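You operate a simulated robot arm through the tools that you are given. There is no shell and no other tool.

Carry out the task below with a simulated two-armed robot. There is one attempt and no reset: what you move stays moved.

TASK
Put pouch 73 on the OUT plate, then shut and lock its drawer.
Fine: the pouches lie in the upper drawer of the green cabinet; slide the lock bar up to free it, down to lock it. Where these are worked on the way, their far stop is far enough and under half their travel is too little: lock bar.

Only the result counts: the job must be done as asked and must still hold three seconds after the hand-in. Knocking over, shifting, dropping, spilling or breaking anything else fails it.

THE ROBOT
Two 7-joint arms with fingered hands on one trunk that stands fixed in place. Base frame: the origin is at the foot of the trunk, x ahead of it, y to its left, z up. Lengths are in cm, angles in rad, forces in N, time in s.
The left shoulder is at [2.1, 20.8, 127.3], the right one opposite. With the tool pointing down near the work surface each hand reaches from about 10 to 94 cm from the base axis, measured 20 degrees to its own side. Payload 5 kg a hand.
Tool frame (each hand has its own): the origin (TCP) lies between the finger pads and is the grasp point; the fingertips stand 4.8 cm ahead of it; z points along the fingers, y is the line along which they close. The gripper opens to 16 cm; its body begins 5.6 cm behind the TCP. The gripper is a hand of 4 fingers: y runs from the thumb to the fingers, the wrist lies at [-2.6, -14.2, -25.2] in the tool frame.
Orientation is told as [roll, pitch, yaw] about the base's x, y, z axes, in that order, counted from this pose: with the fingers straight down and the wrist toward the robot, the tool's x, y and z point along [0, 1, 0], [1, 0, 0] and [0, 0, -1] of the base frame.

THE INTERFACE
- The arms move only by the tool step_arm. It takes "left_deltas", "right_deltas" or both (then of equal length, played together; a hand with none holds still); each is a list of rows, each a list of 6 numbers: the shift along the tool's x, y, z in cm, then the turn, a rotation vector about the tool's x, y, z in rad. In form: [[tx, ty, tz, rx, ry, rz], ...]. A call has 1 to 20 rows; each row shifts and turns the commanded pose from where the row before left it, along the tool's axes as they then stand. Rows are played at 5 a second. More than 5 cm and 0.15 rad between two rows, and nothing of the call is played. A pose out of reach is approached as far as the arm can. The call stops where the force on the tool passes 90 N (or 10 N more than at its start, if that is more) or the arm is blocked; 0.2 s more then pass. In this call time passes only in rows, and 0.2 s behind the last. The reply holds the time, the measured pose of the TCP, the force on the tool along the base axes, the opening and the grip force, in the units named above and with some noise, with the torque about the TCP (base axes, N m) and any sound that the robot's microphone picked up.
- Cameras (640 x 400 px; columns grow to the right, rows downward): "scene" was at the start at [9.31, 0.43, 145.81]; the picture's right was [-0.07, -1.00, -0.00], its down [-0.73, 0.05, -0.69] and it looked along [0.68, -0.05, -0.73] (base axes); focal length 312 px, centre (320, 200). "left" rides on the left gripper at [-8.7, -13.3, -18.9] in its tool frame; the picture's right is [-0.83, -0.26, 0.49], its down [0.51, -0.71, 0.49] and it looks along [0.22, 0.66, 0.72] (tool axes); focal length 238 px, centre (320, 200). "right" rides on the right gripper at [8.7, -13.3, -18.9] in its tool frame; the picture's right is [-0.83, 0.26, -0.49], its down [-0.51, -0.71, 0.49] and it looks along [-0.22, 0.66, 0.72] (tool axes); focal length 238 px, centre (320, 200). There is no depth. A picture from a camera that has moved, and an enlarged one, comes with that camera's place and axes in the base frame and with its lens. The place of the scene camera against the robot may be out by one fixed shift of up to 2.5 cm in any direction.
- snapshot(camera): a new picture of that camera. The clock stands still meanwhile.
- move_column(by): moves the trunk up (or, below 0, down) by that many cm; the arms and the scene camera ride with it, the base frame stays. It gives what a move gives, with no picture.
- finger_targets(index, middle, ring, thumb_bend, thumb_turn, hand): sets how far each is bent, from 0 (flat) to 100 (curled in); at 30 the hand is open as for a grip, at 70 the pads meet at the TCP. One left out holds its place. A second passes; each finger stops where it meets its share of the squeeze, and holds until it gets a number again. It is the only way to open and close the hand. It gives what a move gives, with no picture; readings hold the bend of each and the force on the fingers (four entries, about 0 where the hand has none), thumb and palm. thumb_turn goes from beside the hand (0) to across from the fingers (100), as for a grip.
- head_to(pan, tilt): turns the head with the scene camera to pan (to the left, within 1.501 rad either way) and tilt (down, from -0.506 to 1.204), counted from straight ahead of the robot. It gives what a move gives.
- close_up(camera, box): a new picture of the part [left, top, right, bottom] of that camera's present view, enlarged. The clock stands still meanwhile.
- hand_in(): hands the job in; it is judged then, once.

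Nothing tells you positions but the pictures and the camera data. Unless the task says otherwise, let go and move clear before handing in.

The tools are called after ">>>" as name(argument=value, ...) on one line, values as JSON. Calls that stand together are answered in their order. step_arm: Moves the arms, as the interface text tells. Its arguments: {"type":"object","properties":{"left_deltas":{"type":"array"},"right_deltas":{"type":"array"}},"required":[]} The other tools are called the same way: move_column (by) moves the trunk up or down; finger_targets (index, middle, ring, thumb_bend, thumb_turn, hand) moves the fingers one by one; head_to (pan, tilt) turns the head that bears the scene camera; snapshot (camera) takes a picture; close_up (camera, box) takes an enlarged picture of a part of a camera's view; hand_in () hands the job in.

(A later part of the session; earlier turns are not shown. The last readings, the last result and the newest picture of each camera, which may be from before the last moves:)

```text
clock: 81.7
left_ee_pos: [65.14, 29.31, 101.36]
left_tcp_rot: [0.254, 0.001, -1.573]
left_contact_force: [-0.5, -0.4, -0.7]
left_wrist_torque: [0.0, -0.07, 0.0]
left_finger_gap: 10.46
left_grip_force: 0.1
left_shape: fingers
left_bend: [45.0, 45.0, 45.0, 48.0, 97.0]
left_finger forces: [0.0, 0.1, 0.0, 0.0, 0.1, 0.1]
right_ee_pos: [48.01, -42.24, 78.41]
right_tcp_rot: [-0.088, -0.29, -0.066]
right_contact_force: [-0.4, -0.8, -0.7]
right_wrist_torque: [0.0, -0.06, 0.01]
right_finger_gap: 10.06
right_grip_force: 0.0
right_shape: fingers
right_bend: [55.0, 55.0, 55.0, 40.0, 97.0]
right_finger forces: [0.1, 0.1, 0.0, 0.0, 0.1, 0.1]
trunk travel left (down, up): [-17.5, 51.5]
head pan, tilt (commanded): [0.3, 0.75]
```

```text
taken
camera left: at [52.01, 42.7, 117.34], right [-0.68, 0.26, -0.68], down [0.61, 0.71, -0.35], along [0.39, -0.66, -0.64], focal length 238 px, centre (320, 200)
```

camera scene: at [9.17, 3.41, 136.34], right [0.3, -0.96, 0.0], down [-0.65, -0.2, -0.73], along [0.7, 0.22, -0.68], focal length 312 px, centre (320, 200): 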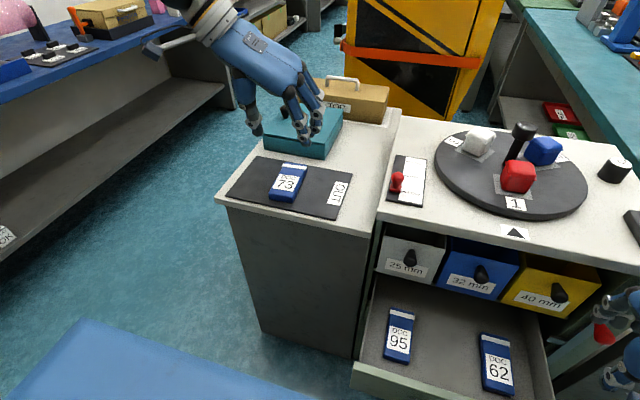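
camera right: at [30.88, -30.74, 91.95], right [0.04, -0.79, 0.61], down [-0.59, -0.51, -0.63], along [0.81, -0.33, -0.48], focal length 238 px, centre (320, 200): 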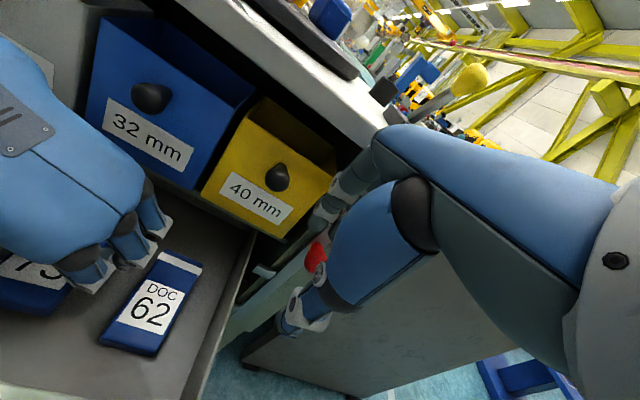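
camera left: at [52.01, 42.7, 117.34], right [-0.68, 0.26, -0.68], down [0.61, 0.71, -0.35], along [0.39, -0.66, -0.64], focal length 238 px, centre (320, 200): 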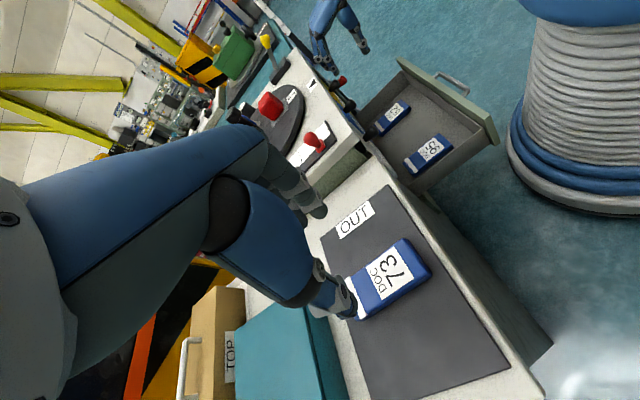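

Pouch 73 lies on the OUT plate. Next I close the drawer: I'll first pull the right hand back and right, clear of the lock knob and drawer, then raise the trunk to give the right arm room to get in front of the drawer.

>>> step_arm(right_deltas=[[-1.79, -2.82, 0.7, 0, 0, 0], [-1.79, -2.82, 0.7, 0, 0, 0], [-1.79, -2.82, 0.7, 0, 0, 0]])

>>> head_to(pan=-0.25, tilt=0.9)

>>> snapshot(camera="scene")

```text
clock: 82.5
left_ee_pos: [65.2, 29.24, 101.47]
left_tcp_rot: [0.258, 0.002, -1.573]
left_contact_force: [0.0, -0.8, 0.2]
left_wrist_torque: [0.16, -0.03, 0.02]
left_finger_gap: 10.49
left_grip_force: 0.0
left_shape: fingers
left_bend: [45.0, 45.0, 45.0, 48.0, 97.0]
left_finger forces: [0.1, 0.1, 0.1, 0.1, 0.0, 0.1]
right_ee_pos: [40.45, -47.21, 74.45]
right_tcp_rot: [-0.084, -0.291, -0.066]
right_contact_force: [-0.2, -0.5, -0.3]
right_wrist_torque: [0.09, -0.02, 0.05]
right_finger_gap: 10.1
right_grip_force: 0.1
right_shape: fingers
right_bend: [55.0, 55.0, 55.0, 40.0, 97.0]
right_finger forces: [0.0, 0.0, 0.0, 0.0, 0.0, 0.0]
trunk travel left (down, up): [-17.5, 51.5]
head pan, tilt (commanded): [0.3, 0.75]
```

```text
clock: 83.4
left_ee_pos: [65.24, 29.27, 101.34]
left_tcp_rot: [0.256, 0.001, -1.574]
left_contact_force: [-0.2, 0.1, -0.9]
left_wrist_torque: [0.0, 0.04, 0.0]
left_finger_gap: 10.47
left_grip_force: 0.0
left_shape: fingers
left_bend: [45.0, 45.0, 45.0, 48.0, 97.0]
left_finger forces: [0.1, 0.1, 0.0, 0.0, 0.0, 0.0]
right_ee_pos: [40.46, -47.08, 74.46]
right_tcp_rot: [-0.085, -0.289, -0.068]
right_contact_force: [0.7, 0.0, -0.6]
right_wrist_torque: [-0.03, 0.01, 0.01]
right_finger_gap: 10.08
right_grip_force: 0.0
right_shape: fingers
right_bend: [55.0, 55.0, 55.0, 40.0, 97.0]
right_finger forces: [0.1, 0.0, 0.0, 0.0, 0.0, 0.0]
trunk travel left (down, up): [-17.5, 51.5]
head pan, tilt (commanded): [-0.25, 0.901]
```

```text
taken
camera scene: at [8.65, -0.85, 135.14], right [-0.25, -0.97, 0.0], down [-0.76, 0.19, -0.62], along [0.6, -0.15, -0.78], focal length 312 px, centre (320, 200)
```

scene: 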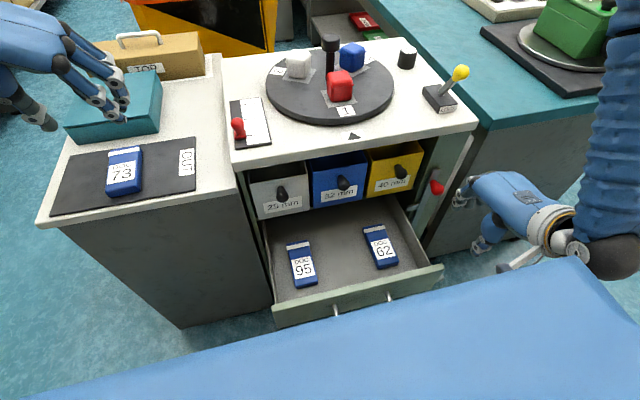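

The way is clear and the lock bar is still up. Raising the trunk 12 cm for arm clearance.

>>> move_column(by=12)

>>> step_arm(right_deltas=[[0, 0, 0, 0.13, 0.029, -0.022], [0, 0, 0, 0.13, 0.029, -0.022], [0, 0, 0, 0.1, 0.027, -0.022]])

>>> snapshot(camera="scene")

```text
clock: 84.9
left_ee_pos: [65.14, 29.36, 113.15]
left_tcp_rot: [0.257, -0.001, -1.573]
left_contact_force: [-0.2, -0.2, 0.1]
left_wrist_torque: [0.0, -0.01, -0.04]
left_finger_gap: 10.46
left_grip_force: 0.1
left_shape: fingers
left_bend: [45.0, 45.0, 45.0, 48.0, 97.0]
left_finger forces: [0.0, 0.1, 0.0, 0.0, 0.0, 0.0]
right_ee_pos: [40.46, -47.14, 86.38]
right_tcp_rot: [-0.085, -0.289, -0.067]
right_contact_force: [0.1, 0.1, -0.5]
right_wrist_torque: [0.01, 0.0, 0.01]
right_finger_gap: 10.1
right_grip_force: 0.1
right_shape: fingers
right_bend: [55.0, 55.0, 55.0, 40.0, 97.0]
right_finger forces: [0.0, 0.0, 0.0, 0.0, 0.0, 0.0]
trunk travel left (down, up): [-29.5, 39.5]
head pan, tilt (commanded): [-0.25, 0.901]
```

```text
clock: 85.7
left_ee_pos: [65.12, 29.24, 113.35]
left_tcp_rot: [0.256, -0.001, -1.573]
left_contact_force: [0.2, 0.6, 1.2]
left_wrist_torque: [-0.02, -0.01, 0.01]
left_finger_gap: 10.51
left_grip_force: 0.0
left_shape: fingers
left_bend: [45.0, 45.0, 45.0, 48.0, 97.0]
left_finger forces: [0.0, 0.0, 0.0, 0.0, 0.0, 0.0]
right_ee_pos: [40.32, -47.09, 86.38]
right_tcp_rot: [-0.006, 0.075, -0.016]
right_contact_force: [-0.5, 1.0, -0.8]
right_wrist_torque: [0.01, -0.01, 0.01]
right_finger_gap: 10.09
right_grip_force: 0.0
right_shape: fingers
right_bend: [55.0, 55.0, 55.0, 40.0, 97.0]
right_finger forces: [0.0, 0.0, 0.0, 0.1, 0.0, 0.0]
trunk travel left (down, up): [-29.5, 39.5]
head pan, tilt (commanded): [-0.25, 0.901]
```

```text
taken
camera scene: at [8.63, -0.86, 147.14], right [-0.25, -0.97, 0.0], down [-0.76, 0.19, -0.62], along [0.6, -0.15, -0.78], focal length 312 px, centre (320, 200)
```

scene: 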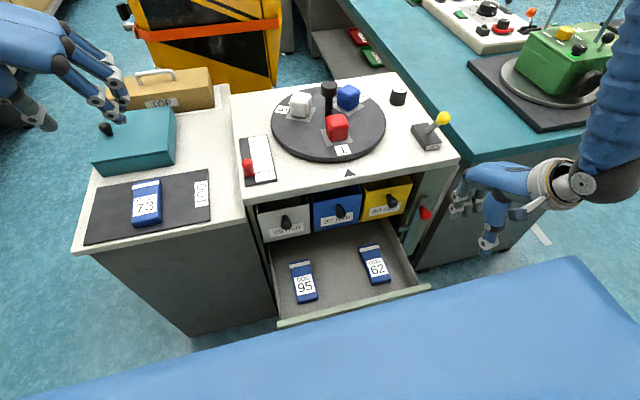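

The hand points straight down now. I'll close it into a loose fist and bring it down beside and in front of the open drawer, at its right side.

>>> finger_targets(hand="right", index=75, middle=75, ring=75, thumb_bend=55)

>>> step_arm(right_deltas=[[-0.14, -1.63, 3.6, 0, 0, 0], [-0.14, -1.63, 3.6, 0, 0, 0], [-0.14, -1.63, 3.6, 0, 0, 0], [-0.14, -1.63, 3.6, 0, 0, 0], [-0.14, -1.63, 3.6, 0, 0, 0], [-0.14, -1.63, 3.6, 0, 0, 0], [-0.14, -1.63, 3.6, 0, 0, 0]])

>>> snapshot(camera="right")

>>> snapshot(camera="scene")

```text
clock: 86.7
left_ee_pos: [65.3, 29.4, 113.25]
left_tcp_rot: [0.257, -0.002, -1.571]
left_contact_force: [-0.5, 0.0, -0.4]
left_wrist_torque: [0.0, -0.01, 0.01]
left_finger_gap: 10.51
left_grip_force: 0.1
left_shape: fingers
left_bend: [45.0, 45.0, 45.0, 48.0, 97.0]
left_finger forces: [0.0, 0.1, 0.1, 0.1, 0.0, 0.0]
right_ee_pos: [40.43, -47.05, 86.32]
right_tcp_rot: [-0.006, 0.072, -0.018]
right_contact_force: [-0.3, -0.4, 0.5]
right_wrist_torque: [0.01, 0.01, -0.03]
right_finger_gap: 2.73
right_grip_force: 0.1
right_shape: fingers
right_bend: [75.0, 75.0, 75.0, 55.0, 99.0]
right_finger forces: [0.0, 0.0, 0.1, 0.0, 0.0, 0.1]
trunk travel left (down, up): [-29.5, 39.5]
head pan, tilt (commanded): [-0.25, 0.901]
```

```text
clock: 88.3
left_ee_pos: [65.07, 29.35, 113.28]
left_tcp_rot: [0.257, -0.001, -1.573]
left_contact_force: [-0.5, -0.2, 0.9]
left_wrist_torque: [0.04, -0.02, 0.02]
left_finger_gap: 10.48
left_grip_force: 0.1
left_shape: fingers
left_bend: [45.0, 45.0, 45.0, 48.0, 97.0]
left_finger forces: [0.0, 0.0, 0.1, 0.0, 0.0, 0.1]
right_ee_pos: [27.26, -47.63, 62.31]
right_tcp_rot: [-0.003, 0.073, -0.017]
right_contact_force: [1.1, 0.8, 0.3]
right_wrist_torque: [0.01, 0.03, 0.0]
right_finger_gap: 2.71
right_grip_force: 0.1
right_shape: fingers
right_bend: [75.0, 75.0, 75.0, 55.0, 99.0]
right_finger forces: [0.0, 0.0, 0.1, 0.0, 0.0, 0.1]
trunk travel left (down, up): [-29.5, 39.5]
head pan, tilt (commanded): [-0.25, 0.901]
```

```text
taken
camera right: at [15.37, -38.72, 81.95], right [0.28, -0.84, 0.47], down [-0.75, -0.5, -0.44], along [0.6, -0.23, -0.77], focal length 238 px, centre (320, 200)
```

right: 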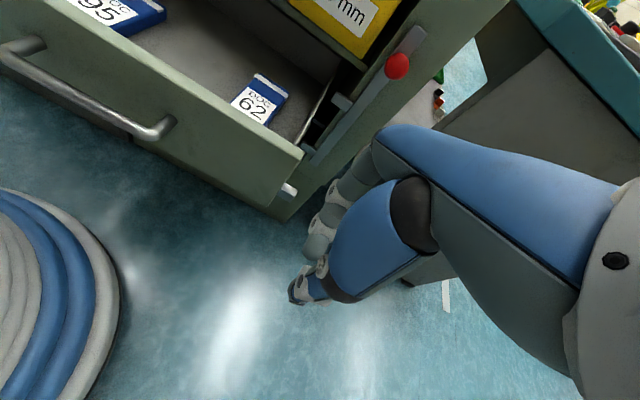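

```text
taken
camera scene: at [8.63, -0.93, 147.14], right [-0.25, -0.97, 0.0], down [-0.76, 0.19, -0.62], along [0.6, -0.15, -0.78], focal length 312 px, centre (320, 200)
```

scene: 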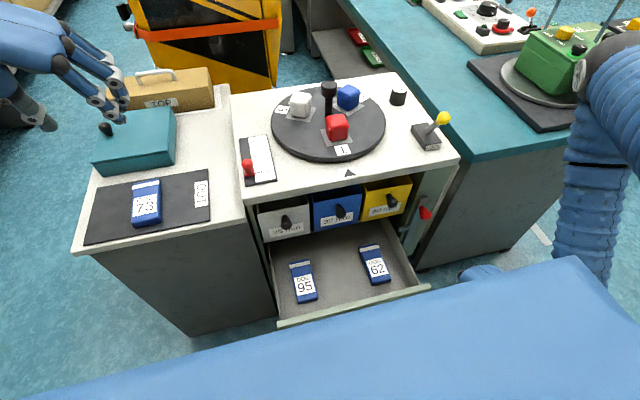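

The fist is beside the drawer; panel face at x≈35.2, right end at y≈-40.5. I'll ease back 2 cm and slide left in front of the panel, to the right of the handle.

>>> step_arm(right_deltas=[[0, -1.0, 0, 0, 0, 0], [0, -1.0, 0, 0, 0, 0], [4.1, 0, 0, 0, 0, 0], [4.1, 0, 0, 0, 0, 0], [4.1, 0, 0, 0, 0, 0], [4.1, 0, 0, 0, 0, 0]])

>>> snapshot(camera="right")

```text
clock: 89.7
left_ee_pos: [65.29, 29.48, 113.24]
left_tcp_rot: [0.258, 0.001, -1.573]
left_contact_force: [0.5, 0.4, -0.2]
left_wrist_torque: [-0.05, 0.02, 0.02]
left_finger_gap: 10.47
left_grip_force: 0.0
left_shape: fingers
left_bend: [45.0, 45.0, 45.0, 48.0, 97.0]
left_finger forces: [0.0, 0.0, 0.0, 0.0, 0.0, 0.0]
right_ee_pos: [25.42, -31.37, 62.43]
right_tcp_rot: [-0.006, 0.074, -0.016]
right_contact_force: [-0.4, 1.3, 0.6]
right_wrist_torque: [-0.04, 0.01, 0.0]
right_finger_gap: 2.75
right_grip_force: 0.1
right_shape: fingers
right_bend: [75.0, 75.0, 75.0, 55.0, 99.0]
right_finger forces: [0.0, 0.0, 0.1, 0.0, 0.0, 0.1]
trunk travel left (down, up): [-29.5, 39.5]
head pan, tilt (commanded): [-0.25, 0.901]
```

```text
taken
camera right: at [13.73, -22.32, 82.22], right [0.28, -0.84, 0.47], down [-0.75, -0.5, -0.43], along [0.6, -0.23, -0.77], focal length 238 px, centre (320, 200)
```

right: 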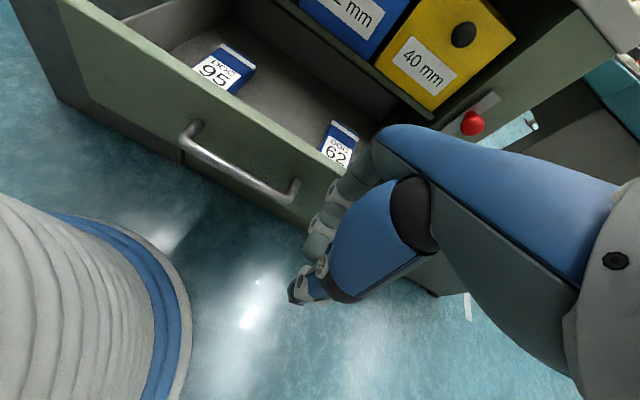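

The fist faces the panel right of the handle. Pushing forward to close the drawer, first half.

>>> step_arm(right_deltas=[[0, 2.0, -0.15, 0, 0, 0], [0, 2.0, -0.15, 0, 0, 0], [0, 2.0, -0.15, 0, 0, 0], [0, 2.0, -0.15, 0, 0, 0], [0, 2.0, -0.15, 0, 0, 0], [0, 2.0, -0.15, 0, 0, 0]])

>>> snapshot(camera="right")

>>> snapshot(camera="scene")

```text
clock: 91.1
left_ee_pos: [65.33, 29.16, 113.39]
left_tcp_rot: [0.258, 0.0, -1.574]
left_contact_force: [0.3, -0.9, -0.8]
left_wrist_torque: [0.03, 0.02, -0.01]
left_finger_gap: 10.5
left_grip_force: 0.0
left_shape: fingers
left_bend: [45.0, 45.0, 45.0, 48.0, 97.0]
left_finger forces: [0.1, 0.1, 0.1, 0.0, 0.0, 0.1]
right_ee_pos: [37.63, -31.97, 62.17]
right_tcp_rot: [-0.005, 0.074, -0.017]
right_contact_force: [-0.5, -0.5, -0.3]
right_wrist_torque: [-0.02, -0.04, 0.01]
right_finger_gap: 2.76
right_grip_force: 0.1
right_shape: fingers
right_bend: [75.0, 75.0, 75.0, 55.0, 99.0]
right_finger forces: [0.1, 0.0, 0.0, 0.0, 0.1, 0.0]
trunk travel left (down, up): [-29.5, 39.5]
head pan, tilt (commanded): [-0.25, 0.901]
```

```text
taken
camera right: at [25.87, -23.05, 82.07], right [0.28, -0.84, 0.47], down [-0.75, -0.5, -0.44], along [0.6, -0.23, -0.77], focal length 238 px, centre (320, 200)
```

right: 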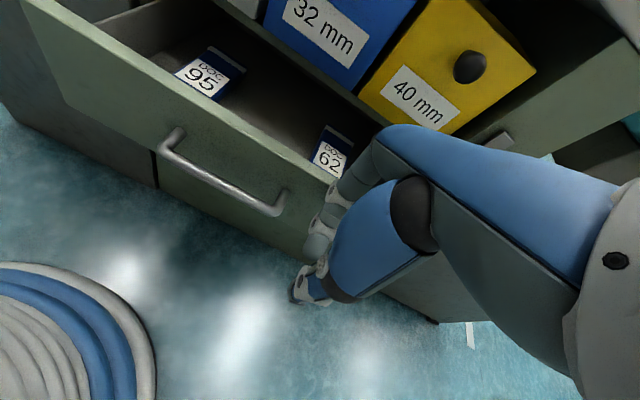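

```text
taken
camera scene: at [8.67, -0.85, 147.14], right [-0.25, -0.97, 0.0], down [-0.76, 0.19, -0.62], along [0.6, -0.15, -0.78], focal length 312 px, centre (320, 200)
```

scene: 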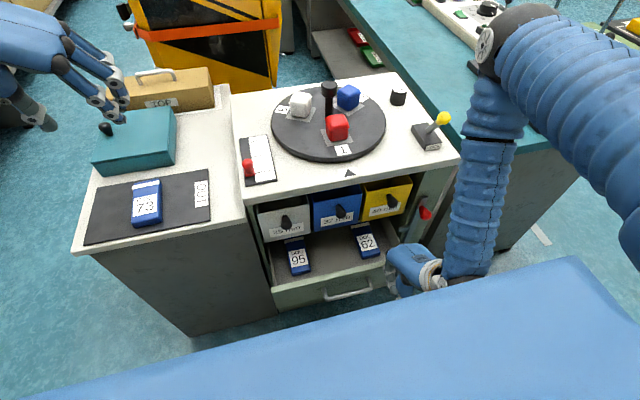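

The drawer is moving in with the pouches riding along. Continuing the push.

>>> step_arm(right_deltas=[[0, 2.0, -0.15, 0, 0, 0], [0, 2.0, -0.15, 0, 0, 0], [0, 2.0, -0.15, 0, 0, 0], [0, 2.0, -0.15, 0, 0, 0], [0, 1.5, -0.11, 0, 0, 0]])

>>> snapshot(camera="right")

>>> snapshot(camera="scene")

```text
clock: 92.3
left_ee_pos: [65.19, 29.36, 113.35]
left_tcp_rot: [0.256, 0.001, -1.571]
left_contact_force: [1.2, 0.6, 0.2]
left_wrist_torque: [-0.03, 0.02, 0.02]
left_finger_gap: 10.5
left_grip_force: 0.1
left_shape: fingers
left_bend: [45.0, 45.0, 45.0, 48.0, 97.0]
left_finger forces: [0.1, 0.0, 0.0, 0.1, 0.0, 0.1]
right_ee_pos: [47.13, -31.73, 62.21]
right_tcp_rot: [-0.006, 0.075, -0.016]
right_contact_force: [0.6, 0.2, -1.0]
right_wrist_torque: [-0.01, -0.01, 0.01]
right_finger_gap: 2.73
right_grip_force: 0.0
right_shape: fingers
right_bend: [75.0, 75.0, 75.0, 55.0, 99.0]
right_finger forces: [0.1, 0.0, 0.0, 0.0, 0.0, 0.1]
trunk travel left (down, up): [-29.5, 39.5]
head pan, tilt (commanded): [-0.25, 0.901]
```

```text
taken
camera right: at [35.34, -22.83, 82.02], right [0.28, -0.84, 0.47], down [-0.75, -0.5, -0.43], along [0.6, -0.23, -0.77], focal length 238 px, centre (320, 200)
```

right: 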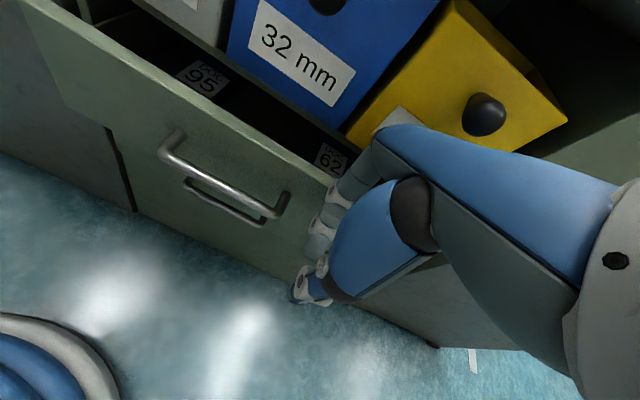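

```text
taken
camera scene: at [8.66, -0.83, 147.14], right [-0.25, -0.97, 0.0], down [-0.76, 0.19, -0.62], along [0.6, -0.15, -0.78], focal length 312 px, centre (320, 200)
```

scene: 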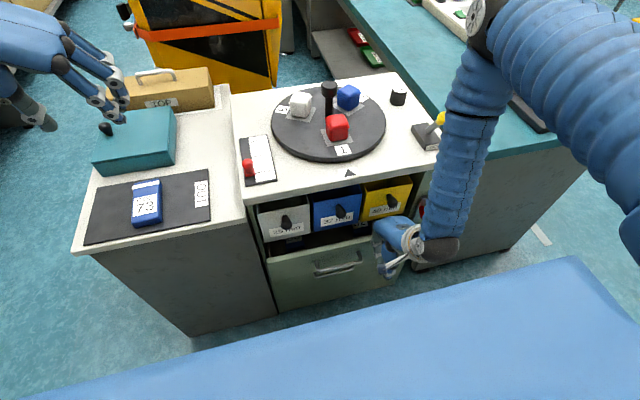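

About 4 cm left to go. Pushing slowly until it meets its stop.

>>> step_arm(right_deltas=[[0, 1.0, -0.07, 0, 0, 0], [0, 1.0, -0.07, 0, 0, 0], [0, 0.7, -0.05, 0, 0, 0]])

>>> snapshot(camera="right")

>>> close_up(camera="scene", box=[240, 160, 460, 310])

```text
clock: 93.1
left_ee_pos: [65.34, 29.3, 113.25]
left_tcp_rot: [0.258, 0.001, -1.571]
left_contact_force: [0.0, 0.3, -0.6]
left_wrist_torque: [-0.03, -0.03, 0.0]
left_finger_gap: 10.51
left_grip_force: 0.1
left_shape: fingers
left_bend: [45.0, 45.0, 45.0, 48.0, 97.0]
left_finger forces: [0.1, 0.1, 0.0, 0.1, 0.1, 0.0]
right_ee_pos: [49.88, -31.9, 62.11]
right_tcp_rot: [-0.004, 0.071, -0.017]
right_contact_force: [-0.4, -0.1, -0.4]
right_wrist_torque: [-0.01, -0.01, 0.02]
right_finger_gap: 2.73
right_grip_force: 0.1
right_shape: fingers
right_bend: [75.0, 75.0, 75.0, 55.0, 99.0]
right_finger forces: [0.0, 0.1, 0.1, 0.1, 0.0, 0.1]
trunk travel left (down, up): [-29.5, 39.5]
head pan, tilt (commanded): [-0.25, 0.901]
```

```text
taken
camera right: at [38.13, -22.98, 82.03], right [0.28, -0.84, 0.47], down [-0.75, -0.5, -0.44], along [0.6, -0.23, -0.77], focal length 238 px, centre (320, 200)
```

right: 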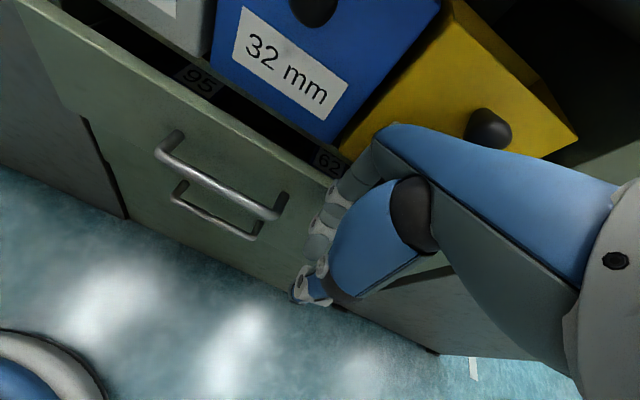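

```text
2.67 times, centred on (350, 235) of scene
camera zoom: at [8.67, -0.84, 147.14], right [-0.25, -0.97, 0.0], down [-0.76, 0.19, -0.62], along [0.6, -0.15, -0.78], focal length 831 px, centre (240, 107)
```

zoom: 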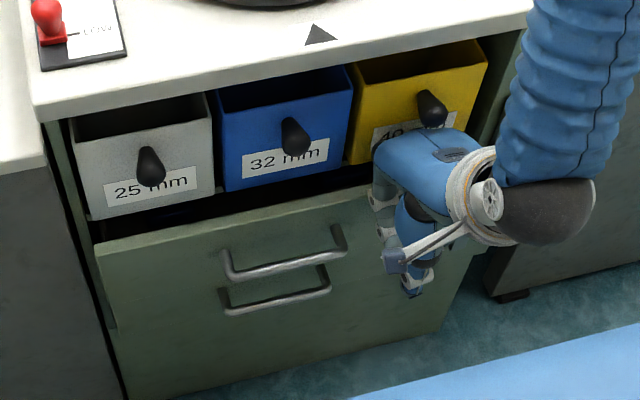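

About 2 cm remain, but the back of my hand is nearing the yellow bin's knob. I'll back off, lower the hand 4 cm, and push the rest from there.

>>> step_arm(right_deltas=[[0, -1.5, 0.11, 0, 0, 0], [0, 0.15, 2.0, 0, 0, 0], [0, 0.15, 2.0, 0, 0, 0], [0, 1.2, -0.09, 0, 0, 0], [0, 1.0, -0.07, 0, 0, 0]])

>>> close_up(camera="scene", box=[240, 160, 460, 310])

>>> snapshot(camera="right")

```text
clock: 94.3
left_ee_pos: [65.13, 29.32, 113.3]
left_tcp_rot: [0.257, 0.0, -1.573]
left_contact_force: [0.2, 0.1, 0.3]
left_wrist_torque: [0.02, 0.02, -0.01]
left_finger_gap: 10.48
left_grip_force: 0.1
left_shape: fingers
left_bend: [45.0, 45.0, 45.0, 48.0, 97.0]
left_finger forces: [0.1, 0.1, 0.0, 0.0, 0.1, 0.1]
right_ee_pos: [50.45, -31.97, 58.15]
right_tcp_rot: [-0.004, 0.072, -0.018]
right_contact_force: [-0.5, 0.0, -0.4]
right_wrist_torque: [0.02, 0.01, 0.02]
right_finger_gap: 2.73
right_grip_force: 0.1
right_shape: fingers
right_bend: [75.0, 75.0, 75.0, 55.0, 99.0]
right_finger forces: [0.0, 0.0, 0.1, 0.0, 0.0, 0.1]
trunk travel left (down, up): [-29.5, 39.5]
head pan, tilt (commanded): [-0.25, 0.901]
```

```text
2.67 times, centred on (350, 235) of scene
camera zoom: at [8.64, -0.88, 147.14], right [-0.25, -0.97, 0.0], down [-0.76, 0.19, -0.62], along [0.6, -0.15, -0.78], focal length 831 px, centre (240, 107)
```

zoom: 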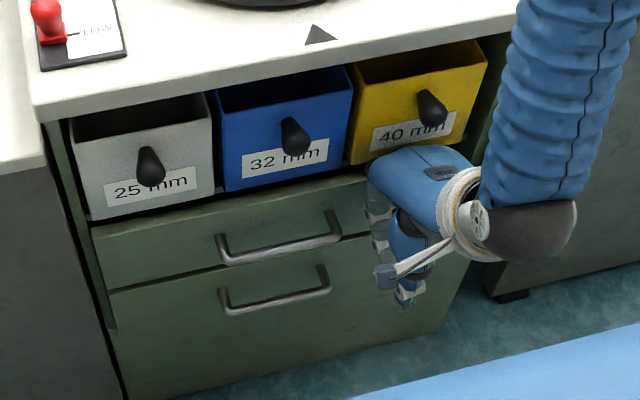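

```text
taken
camera right: at [38.71, -23.08, 77.98], right [0.28, -0.84, 0.47], down [-0.75, -0.5, -0.44], along [0.6, -0.23, -0.77], focal length 238 px, centre (320, 200)
```

right: 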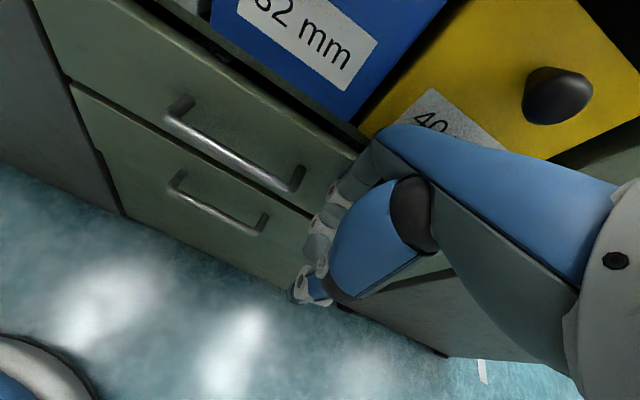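

Nearly flush. I'll push in half-centimetre steps until I feel the stop.

>>> step_arm(right_deltas=[[0, 0.5, -0.04, 0, 0, 0], [0, 0.5, -0.04, 0, 0, 0]])

>>> step_arm(right_deltas=[[0, 0.4, -0.03, 0, 0, 0]])

>>> close_up(camera="scene", box=[240, 160, 460, 310])

```text
clock: 94.9
left_ee_pos: [65.15, 29.21, 113.3]
left_tcp_rot: [0.259, 0.0, -1.574]
left_contact_force: [0.9, 0.3, -0.1]
left_wrist_torque: [0.0, 0.03, 0.02]
left_finger_gap: 10.51
left_grip_force: 0.1
left_shape: fingers
left_bend: [45.0, 45.0, 45.0, 48.0, 97.0]
left_finger forces: [0.0, 0.0, 0.0, 0.0, 0.1, 0.0]
right_ee_pos: [51.01, -31.96, 58.26]
right_tcp_rot: [-0.006, 0.077, -0.017]
right_contact_force: [-19.2, 1.2, 6.9]
right_wrist_torque: [-0.14, -1.23, -0.33]
right_finger_gap: 2.74
right_grip_force: 10.2
right_shape: fingers
right_bend: [75.0, 75.0, 75.0, 55.0, 99.0]
right_finger forces: [0.0, 19.6, 0.0, 0.0, 0.0, 0.1]
trunk travel left (down, up): [-29.5, 39.5]
head pan, tilt (commanded): [-0.25, 0.901]
```

```text
clock: 95.3
left_ee_pos: [64.96, 29.32, 113.5]
left_tcp_rot: [0.258, -0.001, -1.575]
left_contact_force: [0.4, -0.2, -0.4]
left_wrist_torque: [0.02, 0.01, -0.02]
left_finger_gap: 10.5
left_grip_force: 0.1
left_shape: fingers
left_bend: [45.0, 45.0, 45.0, 48.0, 97.0]
left_finger forces: [0.0, 0.0, 0.0, 0.0, 0.0, 0.1]
right_ee_pos: [51.13, -32.07, 58.2]
right_tcp_rot: [-0.005, 0.079, -0.017]
right_contact_force: [-39.7, 1.9, 14.1]
right_wrist_torque: [-0.43, -3.15, -0.65]
right_finger_gap: 2.71
right_grip_force: 20.0
right_shape: fingers
right_bend: [75.0, 75.0, 75.0, 55.0, 99.0]
right_finger forces: [0.0, 40.3, 0.1, 0.1, 0.0, 0.0]
trunk travel left (down, up): [-29.5, 39.5]
head pan, tilt (commanded): [-0.25, 0.901]
```

```text
2.67 times, centred on (350, 235) of scene
camera zoom: at [8.31, -0.81, 147.17], right [-0.25, -0.97, 0.0], down [-0.76, 0.19, -0.62], along [0.6, -0.15, -0.78], focal length 831 px, centre (240, 107)
```

zoom: 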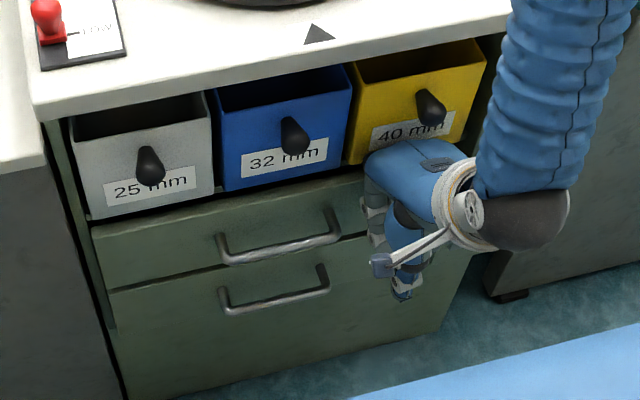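

The drawer is fully shut (firm stop at 40 N). I'll back the hand off, raise it, and move it in front of the lock bar.

>>> step_arm(right_deltas=[[0, -3.0, 0.2, 0, 0, 0], [0, -3.0, 0.2, 0, 0, 0], [0, -3.0, 0.2, 0, 0, 0], [-2.1, -0.27, -3.7, 0, 0, 0], [-2.1, -0.27, -3.7, 0, 0, 0], [-2.1, -0.27, -3.7, 0, 0, 0], [-2.1, -0.27, -3.7, 0, 0, 0], [-2.1, -0.27, -3.7, 0, 0, 0], [-2.1, -0.27, -3.7, 0, 0, 0], [-2.1, -0.27, -3.7, 0, 0, 0]])

>>> snapshot(camera="scene")

>>> snapshot(camera="right")

```text
clock: 97.5
left_ee_pos: [65.08, 29.32, 113.35]
left_tcp_rot: [0.259, 0.0, -1.572]
left_contact_force: [-0.3, 0.2, 0.1]
left_wrist_torque: [0.01, -0.09, 0.02]
left_finger_gap: 10.47
left_grip_force: 0.1
left_shape: fingers
left_bend: [45.0, 45.0, 45.0, 48.0, 97.0]
left_finger forces: [0.0, 0.0, 0.0, 0.0, 0.1, 0.0]
right_ee_pos: [42.76, -46.41, 84.24]
right_tcp_rot: [-0.003, 0.072, -0.015]
right_contact_force: [-0.8, 0.1, -0.1]
right_wrist_torque: [0.0, -0.08, 0.01]
right_finger_gap: 2.72
right_grip_force: 0.1
right_shape: fingers
right_bend: [75.0, 75.0, 75.0, 55.0, 99.0]
right_finger forces: [0.0, 0.1, 0.0, 0.0, 0.2, 0.1]
trunk travel left (down, up): [-29.5, 39.5]
head pan, tilt (commanded): [-0.25, 0.901]
```

```text
taken
camera scene: at [8.5, -0.88, 147.15], right [-0.25, -0.97, 0.0], down [-0.76, 0.19, -0.62], along [0.6, -0.15, -0.78], focal length 312 px, centre (320, 200)
```

scene: 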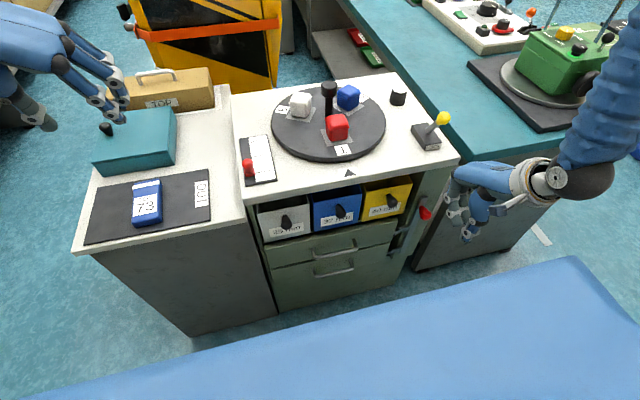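

```text
taken
camera right: at [31.05, -37.51, 104.13], right [0.28, -0.84, 0.47], down [-0.75, -0.5, -0.44], along [0.6, -0.23, -0.77], focal length 238 px, centre (320, 200)
```

right: 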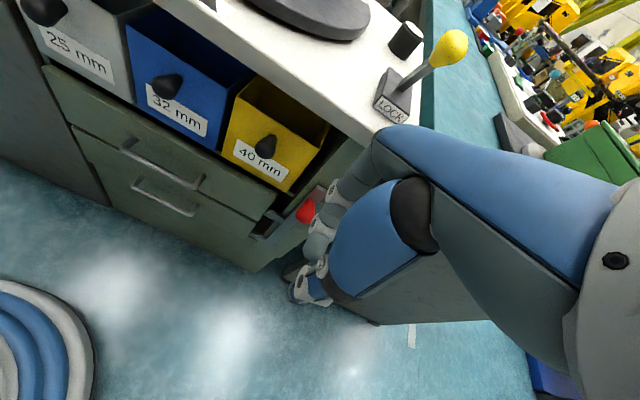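

The drawer looks flush. I'll lower the trunk back 12 cm and turn the right hand to point forward, as when I worked the bar before.

>>> move_column(by=-12)

>>> step_arm(right_deltas=[[0, 0, 0, -0.136, 0, 0], [0, 0, 0, -0.136, 0, 0], [0, 0, 0, -0.136, 0, 0], [0, 0, 0, -0.136, 0, 0], [0, 0, 0, -0.136, 0, 0], [0, 0, 0, -0.136, 0, 0], [0, 0, 0, -0.136, 0, 0], [0, 0, 0, -0.136, 0, 0], [0, 0, 0, -0.136, 0, 0], [0, 0, 0, -0.136, 0, 0]])

>>> finger_targets(hand="right", index=45, middle=45, ring=45, thumb_bend=45)

>>> snapshot(camera="scene")

>>> snapshot(camera="right")

```text
clock: 99.0
left_ee_pos: [65.22, 29.46, 101.35]
left_tcp_rot: [0.257, 0.0, -1.573]
left_contact_force: [-0.3, 0.8, 0.7]
left_wrist_torque: [-0.01, -0.05, -0.02]
left_finger_gap: 10.45
left_grip_force: 0.0
left_shape: fingers
left_bend: [45.0, 45.0, 45.0, 48.0, 97.0]
left_finger forces: [0.1, 0.1, 0.0, 0.0, 0.1, 0.1]
right_ee_pos: [42.99, -46.45, 72.3]
right_tcp_rot: [-0.005, 0.073, -0.018]
right_contact_force: [0.4, -0.8, 0.2]
right_wrist_torque: [0.0, -0.01, 0.02]
right_finger_gap: 2.73
right_grip_force: 0.0
right_shape: fingers
right_bend: [75.0, 75.0, 75.0, 55.0, 99.0]
right_finger forces: [0.0, 0.0, 0.0, 0.0, 0.0, 0.0]
trunk travel left (down, up): [-17.5, 51.5]
head pan, tilt (commanded): [-0.25, 0.901]
```

```text
clock: 101.2
left_ee_pos: [65.21, 29.34, 101.24]
left_tcp_rot: [0.255, 0.001, -1.573]
left_contact_force: [-0.4, -1.3, -1.3]
left_wrist_torque: [0.07, -0.06, 0.03]
left_finger_gap: 10.49
left_grip_force: 0.0
left_shape: fingers
left_bend: [45.0, 45.0, 45.0, 48.0, 97.0]
left_finger forces: [0.0, 0.0, 0.1, 0.1, 0.0, 0.1]
right_ee_pos: [42.7, -46.75, 72.14]
right_tcp_rot: [-0.022, -1.287, 0.001]
right_contact_force: [0.8, -1.0, 1.9]
right_wrist_torque: [0.0, 0.12, 0.12]
right_finger_gap: 2.72
right_grip_force: 0.0
right_shape: fingers
right_bend: [75.0, 75.0, 75.0, 55.0, 99.0]
right_finger forces: [0.1, 0.0, 0.0, 0.0, 0.0, 0.0]
trunk travel left (down, up): [-17.5, 51.5]
head pan, tilt (commanded): [-0.25, 0.901]
```

```text
clock: 102.2
left_ee_pos: [65.15, 29.36, 101.25]
left_tcp_rot: [0.256, -0.001, -1.571]
left_contact_force: [0.2, 1.1, 0.1]
left_wrist_torque: [-0.01, 0.04, -0.03]
left_finger_gap: 10.5
left_grip_force: 0.3
left_shape: fingers
left_bend: [45.0, 45.0, 45.0, 48.0, 97.0]
left_finger forces: [0.0, 0.0, 0.0, 0.0, 0.0, 0.0]
right_ee_pos: [42.98, -46.55, 72.2]
right_tcp_rot: [-0.016, -1.285, -0.001]
right_contact_force: [-0.3, -0.8, -0.3]
right_wrist_torque: [0.01, 0.01, -0.02]
right_finger_gap: 11.1
right_grip_force: 0.1
right_shape: fingers
right_bend: [45.0, 45.0, 45.0, 45.0, 97.0]
right_finger forces: [0.0, 0.0, 0.0, 0.0, 0.0, 0.1]
trunk travel left (down, up): [-17.5, 51.5]
head pan, tilt (commanded): [-0.25, 0.901]
```

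```text
taken
camera scene: at [8.64, -0.87, 135.14], right [-0.25, -0.97, 0.0], down [-0.76, 0.19, -0.62], along [0.6, -0.15, -0.78], focal length 312 px, centre (320, 200)
```

scene: 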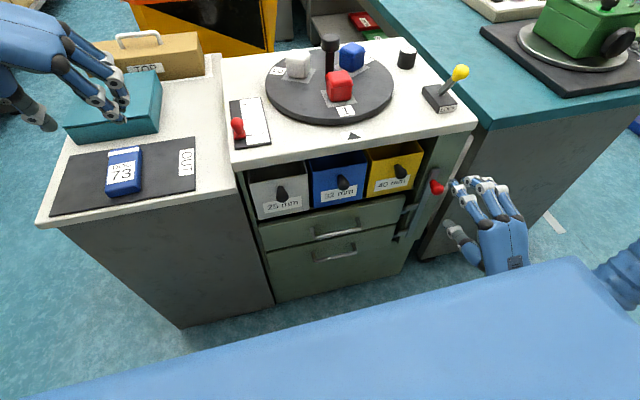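

```text
taken
camera right: at [21.16, -37.53, 64.76], right [-0.41, -0.83, 0.39], down [0.26, -0.51, -0.82], along [0.87, -0.23, 0.43], focal length 238 px, centre (320, 200)
```

right: 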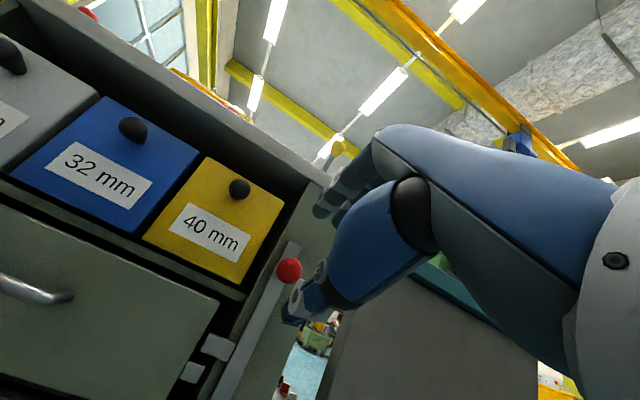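

The drawer is shut with its catch under the raised hook. The knob is at about (54.7,-46.4,69.3); I'll move in to straddle it as before.

>>> step_arm(right_deltas=[[0, -2.3, 0.67, 0, 0, 0], [0, 0.9, 3.1, 0, 0, 0], [0, 0.9, 3.1, 0, 0, 0]])

>>> close_up(camera="right", box=[180, 120, 440, 360])

>>> close_up(camera="scene", box=[380, 130, 540, 250])

```text
clock: 103.0
left_ee_pos: [65.27, 29.3, 101.3]
left_tcp_rot: [0.256, 0.001, -1.573]
left_contact_force: [0.8, 0.0, -0.5]
left_wrist_torque: [-0.03, 0.05, 0.0]
left_finger_gap: 10.46
left_grip_force: 0.0
left_shape: fingers
left_bend: [45.0, 45.0, 45.0, 48.0, 97.0]
left_finger forces: [0.0, 0.0, 0.0, 0.1, 0.0, 0.0]
right_ee_pos: [49.44, -46.61, 69.79]
right_tcp_rot: [-0.018, -1.287, -0.001]
right_contact_force: [-0.8, -0.4, -0.5]
right_wrist_torque: [-0.03, 0.0, 0.06]
right_finger_gap: 11.11
right_grip_force: 0.1
right_shape: fingers
right_bend: [45.0, 45.0, 45.0, 45.0, 97.0]
right_finger forces: [0.0, 0.0, 0.1, 0.0, 0.0, 0.1]
trunk travel left (down, up): [-17.5, 51.5]
head pan, tilt (commanded): [-0.25, 0.901]
```

```text
1.67 times, centred on (310, 240) of right
camera zoom: at [27.65, -37.6, 62.36], right [-0.41, -0.83, 0.39], down [0.26, -0.51, -0.82], along [0.87, -0.23, 0.43], focal length 397 px, centre (337, 133)
```

zoom: 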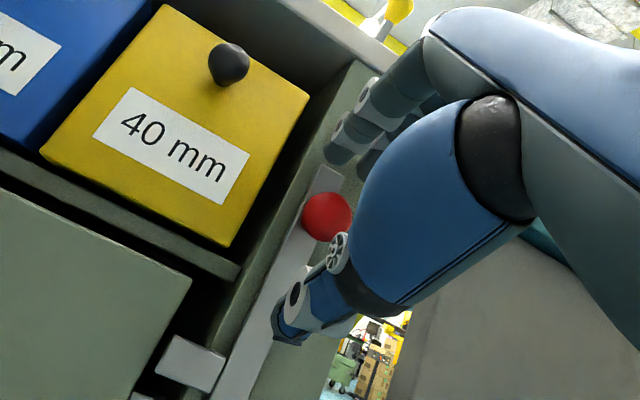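

```text
3.33 times, centred on (460, 190) of scene
camera zoom: at [8.67, -0.86, 135.14], right [-0.25, -0.97, 0.0], down [-0.76, 0.19, -0.62], along [0.6, -0.15, -0.78], focal length 1038 px, centre (-147, 233)
```

zoom: 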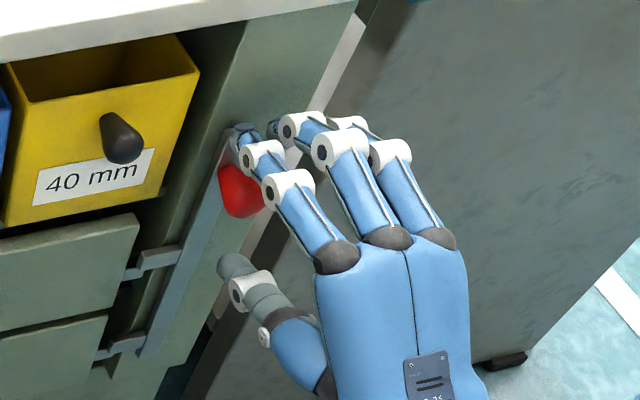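

Same straddle as before: index above, thumb below the knob. Closing on it.

>>> finger_targets(hand="right", index=70, middle=70, ring=60, thumb_bend=68)

>>> close_up(camera="scene", box=[380, 130, 540, 250])

>>> close_up(camera="right", box=[180, 120, 440, 360])

```text
clock: 104.0
left_ee_pos: [65.09, 29.38, 101.38]
left_tcp_rot: [0.256, 0.0, -1.572]
left_contact_force: [-0.7, -0.6, 1.4]
left_wrist_torque: [0.02, -0.04, 0.04]
left_finger_gap: 10.49
left_grip_force: 0.0
left_shape: fingers
left_bend: [45.0, 45.0, 45.0, 48.0, 97.0]
left_finger forces: [0.0, 0.1, 0.0, 0.0, 0.0, 0.0]
right_ee_pos: [49.46, -46.7, 69.89]
right_tcp_rot: [-0.019, -1.286, -0.003]
right_contact_force: [3.8, -1.7, 0.5]
right_wrist_torque: [-0.03, 0.05, -0.08]
right_finger_gap: 3.81
right_grip_force: 8.1
right_shape: fingers
right_bend: [63.0, 68.0, 60.0, 65.0, 100.0]
right_finger forces: [5.9, 3.1, 0.0, 0.0, 7.3, 0.1]
trunk travel left (down, up): [-17.5, 51.5]
head pan, tilt (commanded): [-0.25, 0.901]
```

```text
3.33 times, centred on (460, 190) of scene
camera zoom: at [8.66, -0.87, 135.14], right [-0.25, -0.97, 0.0], down [-0.76, 0.19, -0.62], along [0.6, -0.15, -0.78], focal length 1038 px, centre (-147, 233)
```

zoom: 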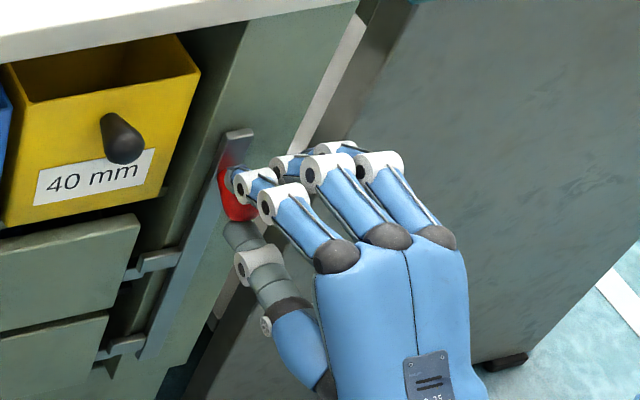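

```text
1.67 times, centred on (310, 240) of right
camera zoom: at [27.72, -37.57, 62.37], right [-0.41, -0.83, 0.39], down [0.26, -0.51, -0.82], along [0.87, -0.23, 0.43], focal length 397 px, centre (337, 133)
```

zoom: 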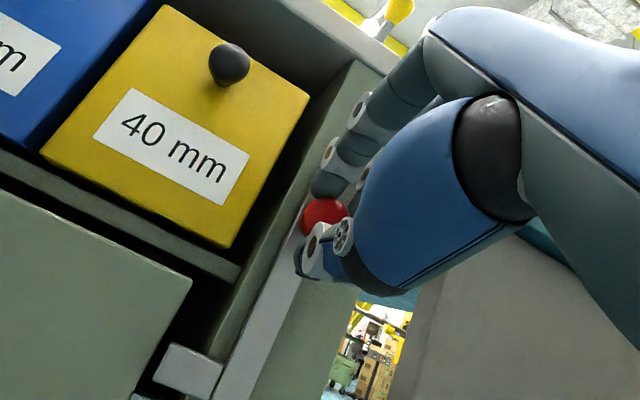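

Held. Now sliding the bar down.

>>> step_arm(right_deltas=[[0, -0.77, 0.22, 0, 0, 0], [0, -0.77, 0.22, 0, 0, 0], [0, -0.77, 0.22, 0, 0, 0], [0, -0.77, 0.22, 0, 0, 0]])

>>> close_up(camera="scene", box=[380, 130, 540, 250])

```text
clock: 105.0
left_ee_pos: [65.26, 29.4, 101.29]
left_tcp_rot: [0.256, -0.001, -1.574]
left_contact_force: [-0.1, -0.4, -0.5]
left_wrist_torque: [0.01, 0.0, -0.01]
left_finger_gap: 10.48
left_grip_force: 0.1
left_shape: fingers
left_bend: [45.0, 45.0, 45.0, 48.0, 97.0]
left_finger forces: [0.0, 0.0, 0.0, 0.0, 0.0, 0.0]
right_ee_pos: [49.42, -46.6, 66.54]
right_tcp_rot: [-0.014, -1.289, -0.002]
right_contact_force: [4.0, 3.9, 3.9]
right_wrist_torque: [-0.01, -0.11, 0.06]
right_finger_gap: 3.82
right_grip_force: 8.7
right_shape: fingers
right_bend: [63.0, 69.0, 60.0, 65.0, 100.0]
right_finger forces: [7.9, 2.6, 0.0, 0.0, 6.8, 0.0]
trunk travel left (down, up): [-17.5, 51.5]
head pan, tilt (commanded): [-0.25, 0.901]
```

```text
3.33 times, centred on (460, 190) of scene
camera zoom: at [8.62, -0.82, 135.15], right [-0.25, -0.97, 0.0], down [-0.76, 0.19, -0.62], along [0.6, -0.15, -0.78], focal length 1038 px, centre (-147, 233)
```

zoom: 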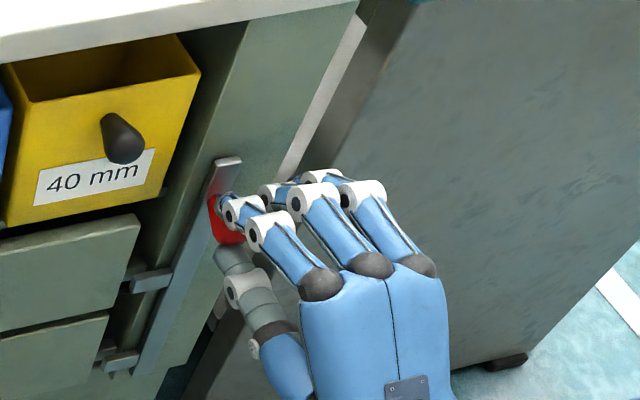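

The bar is coming down with the knob. Continuing until it meets its lower stop.

>>> step_arm(right_deltas=[[0, -0.77, 0.22, 0, 0, 0], [0, -0.77, 0.22, 0, 0, 0], [0, -0.77, 0.22, 0, 0, 0]])

>>> close_up(camera="scene", box=[380, 130, 540, 250])

>>> close_up(camera="right", box=[160, 160, 360, 400])

```text
clock: 105.8
left_ee_pos: [64.96, 29.37, 101.31]
left_tcp_rot: [0.259, -0.001, -1.573]
left_contact_force: [0.1, -0.9, -0.3]
left_wrist_torque: [-0.03, -0.01, -0.02]
left_finger_gap: 10.45
left_grip_force: 0.2
left_shape: fingers
left_bend: [45.0, 45.0, 45.0, 48.0, 97.0]
left_finger forces: [0.1, 0.0, 0.0, 0.0, 0.0, 0.1]
right_ee_pos: [49.21, -46.74, 64.79]
right_tcp_rot: [-0.019, -1.3, -0.005]
right_contact_force: [-15.2, -3.3, 41.4]
right_wrist_torque: [0.12, -2.23, 0.01]
right_finger_gap: 4.6
right_grip_force: 19.2
right_shape: fingers
right_bend: [54.0, 65.0, 60.0, 68.0, 100.0]
right_finger forces: [26.7, 11.2, 0.0, 0.0, 0.1, 0.0]
trunk travel left (down, up): [-17.5, 51.5]
head pan, tilt (commanded): [-0.25, 0.901]
```

```text
3.33 times, centred on (460, 190) of scene
camera zoom: at [8.33, -0.72, 135.19], right [-0.25, -0.97, 0.0], down [-0.76, 0.19, -0.62], along [0.6, -0.15, -0.78], focal length 1038 px, centre (-147, 233)
```

zoom: 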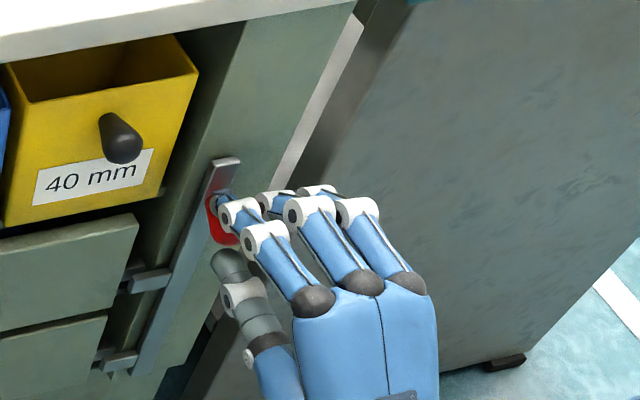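

```text
1.67 times, centred on (260, 280) of right
camera zoom: at [27.61, -37.7, 57.11], right [-0.42, -0.82, 0.38], down [0.27, -0.52, -0.81], along [0.87, -0.23, 0.44], focal length 397 px, centre (420, 67)
```

zoom: 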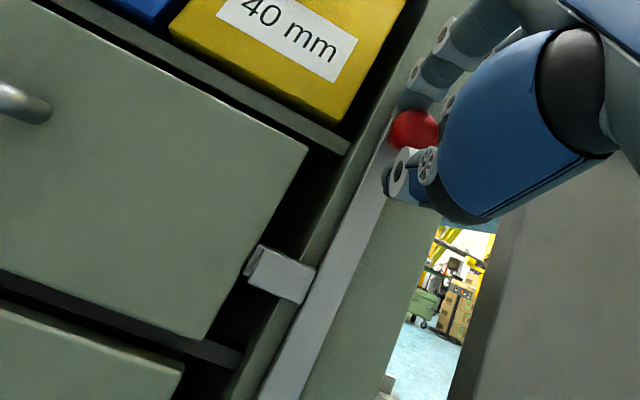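

The bar has stopped: 41 N of resistance, and the hook tab is back at the same height (z≈54.3) as in the original locked state. I'll open the thumb first, then the fingers, and back straight out.

>>> finger_targets(hand="right", thumb_bend=40)

>>> finger_targets(hand="right", index=40, middle=40, ring=40)

>>> close_up(camera="right", box=[160, 120, 360, 400])

```text
clock: 106.8
left_ee_pos: [64.97, 29.39, 101.44]
left_tcp_rot: [0.258, 0.002, -1.571]
left_contact_force: [0.2, 0.2, 0.2]
left_wrist_torque: [0.02, 0.01, 0.0]
left_finger_gap: 10.47
left_grip_force: 0.0
left_shape: fingers
left_bend: [45.0, 45.0, 45.0, 48.0, 97.0]
left_finger forces: [0.1, 0.0, 0.1, 0.1, 0.0, 0.0]
right_ee_pos: [49.2, -46.78, 64.82]
right_tcp_rot: [-0.017, -1.296, -0.005]
right_contact_force: [-14.8, -5.1, 42.5]
right_wrist_torque: [0.17, -2.3, -0.16]
right_finger_gap: 10.13
right_grip_force: 20.1
right_shape: fingers
right_bend: [54.0, 65.0, 60.0, 40.0, 97.0]
right_finger forces: [26.7, 13.4, 0.1, 0.1, 0.0, 0.1]
trunk travel left (down, up): [-17.5, 51.5]
head pan, tilt (commanded): [-0.25, 0.901]
```

```text
clock: 107.8
left_ee_pos: [65.24, 29.31, 101.24]
left_tcp_rot: [0.255, 0.0, -1.573]
left_contact_force: [0.1, -0.9, 0.7]
left_wrist_torque: [0.01, 0.0, -0.02]
left_finger_gap: 10.49
left_grip_force: 0.1
left_shape: fingers
left_bend: [45.0, 45.0, 45.0, 48.0, 97.0]
left_finger forces: [0.1, 0.0, 0.1, 0.0, 0.0, 0.0]
right_ee_pos: [49.43, -46.68, 64.24]
right_tcp_rot: [-0.016, -1.287, -0.002]
right_contact_force: [0.0, 0.0, -0.3]
right_wrist_torque: [0.01, 0.01, 0.02]
right_finger_gap: 13.1
right_grip_force: 0.0
right_shape: fingers
right_bend: [40.0, 40.0, 40.0, 40.0, 97.0]
right_finger forces: [0.1, 0.0, 0.0, 0.0, 0.0, 0.1]
trunk travel left (down, up): [-17.5, 51.5]
head pan, tilt (commanded): [-0.25, 0.901]
```

```text
1.43 times, centred on (260, 260) of right
camera zoom: at [27.65, -37.68, 56.85], right [-0.41, -0.83, 0.39], down [0.26, -0.51, -0.82], along [0.87, -0.23, 0.43], focal length 340 px, centre (406, 114)
```

zoom: 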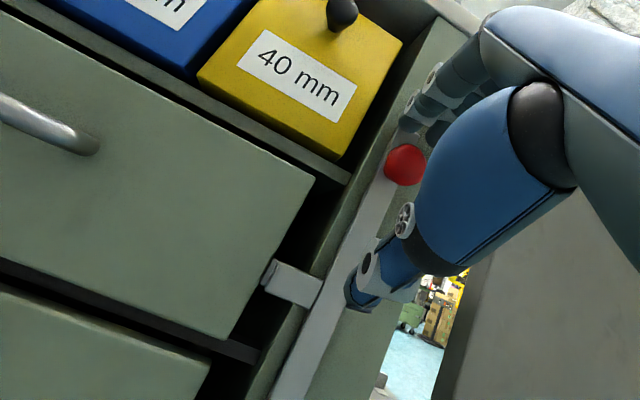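

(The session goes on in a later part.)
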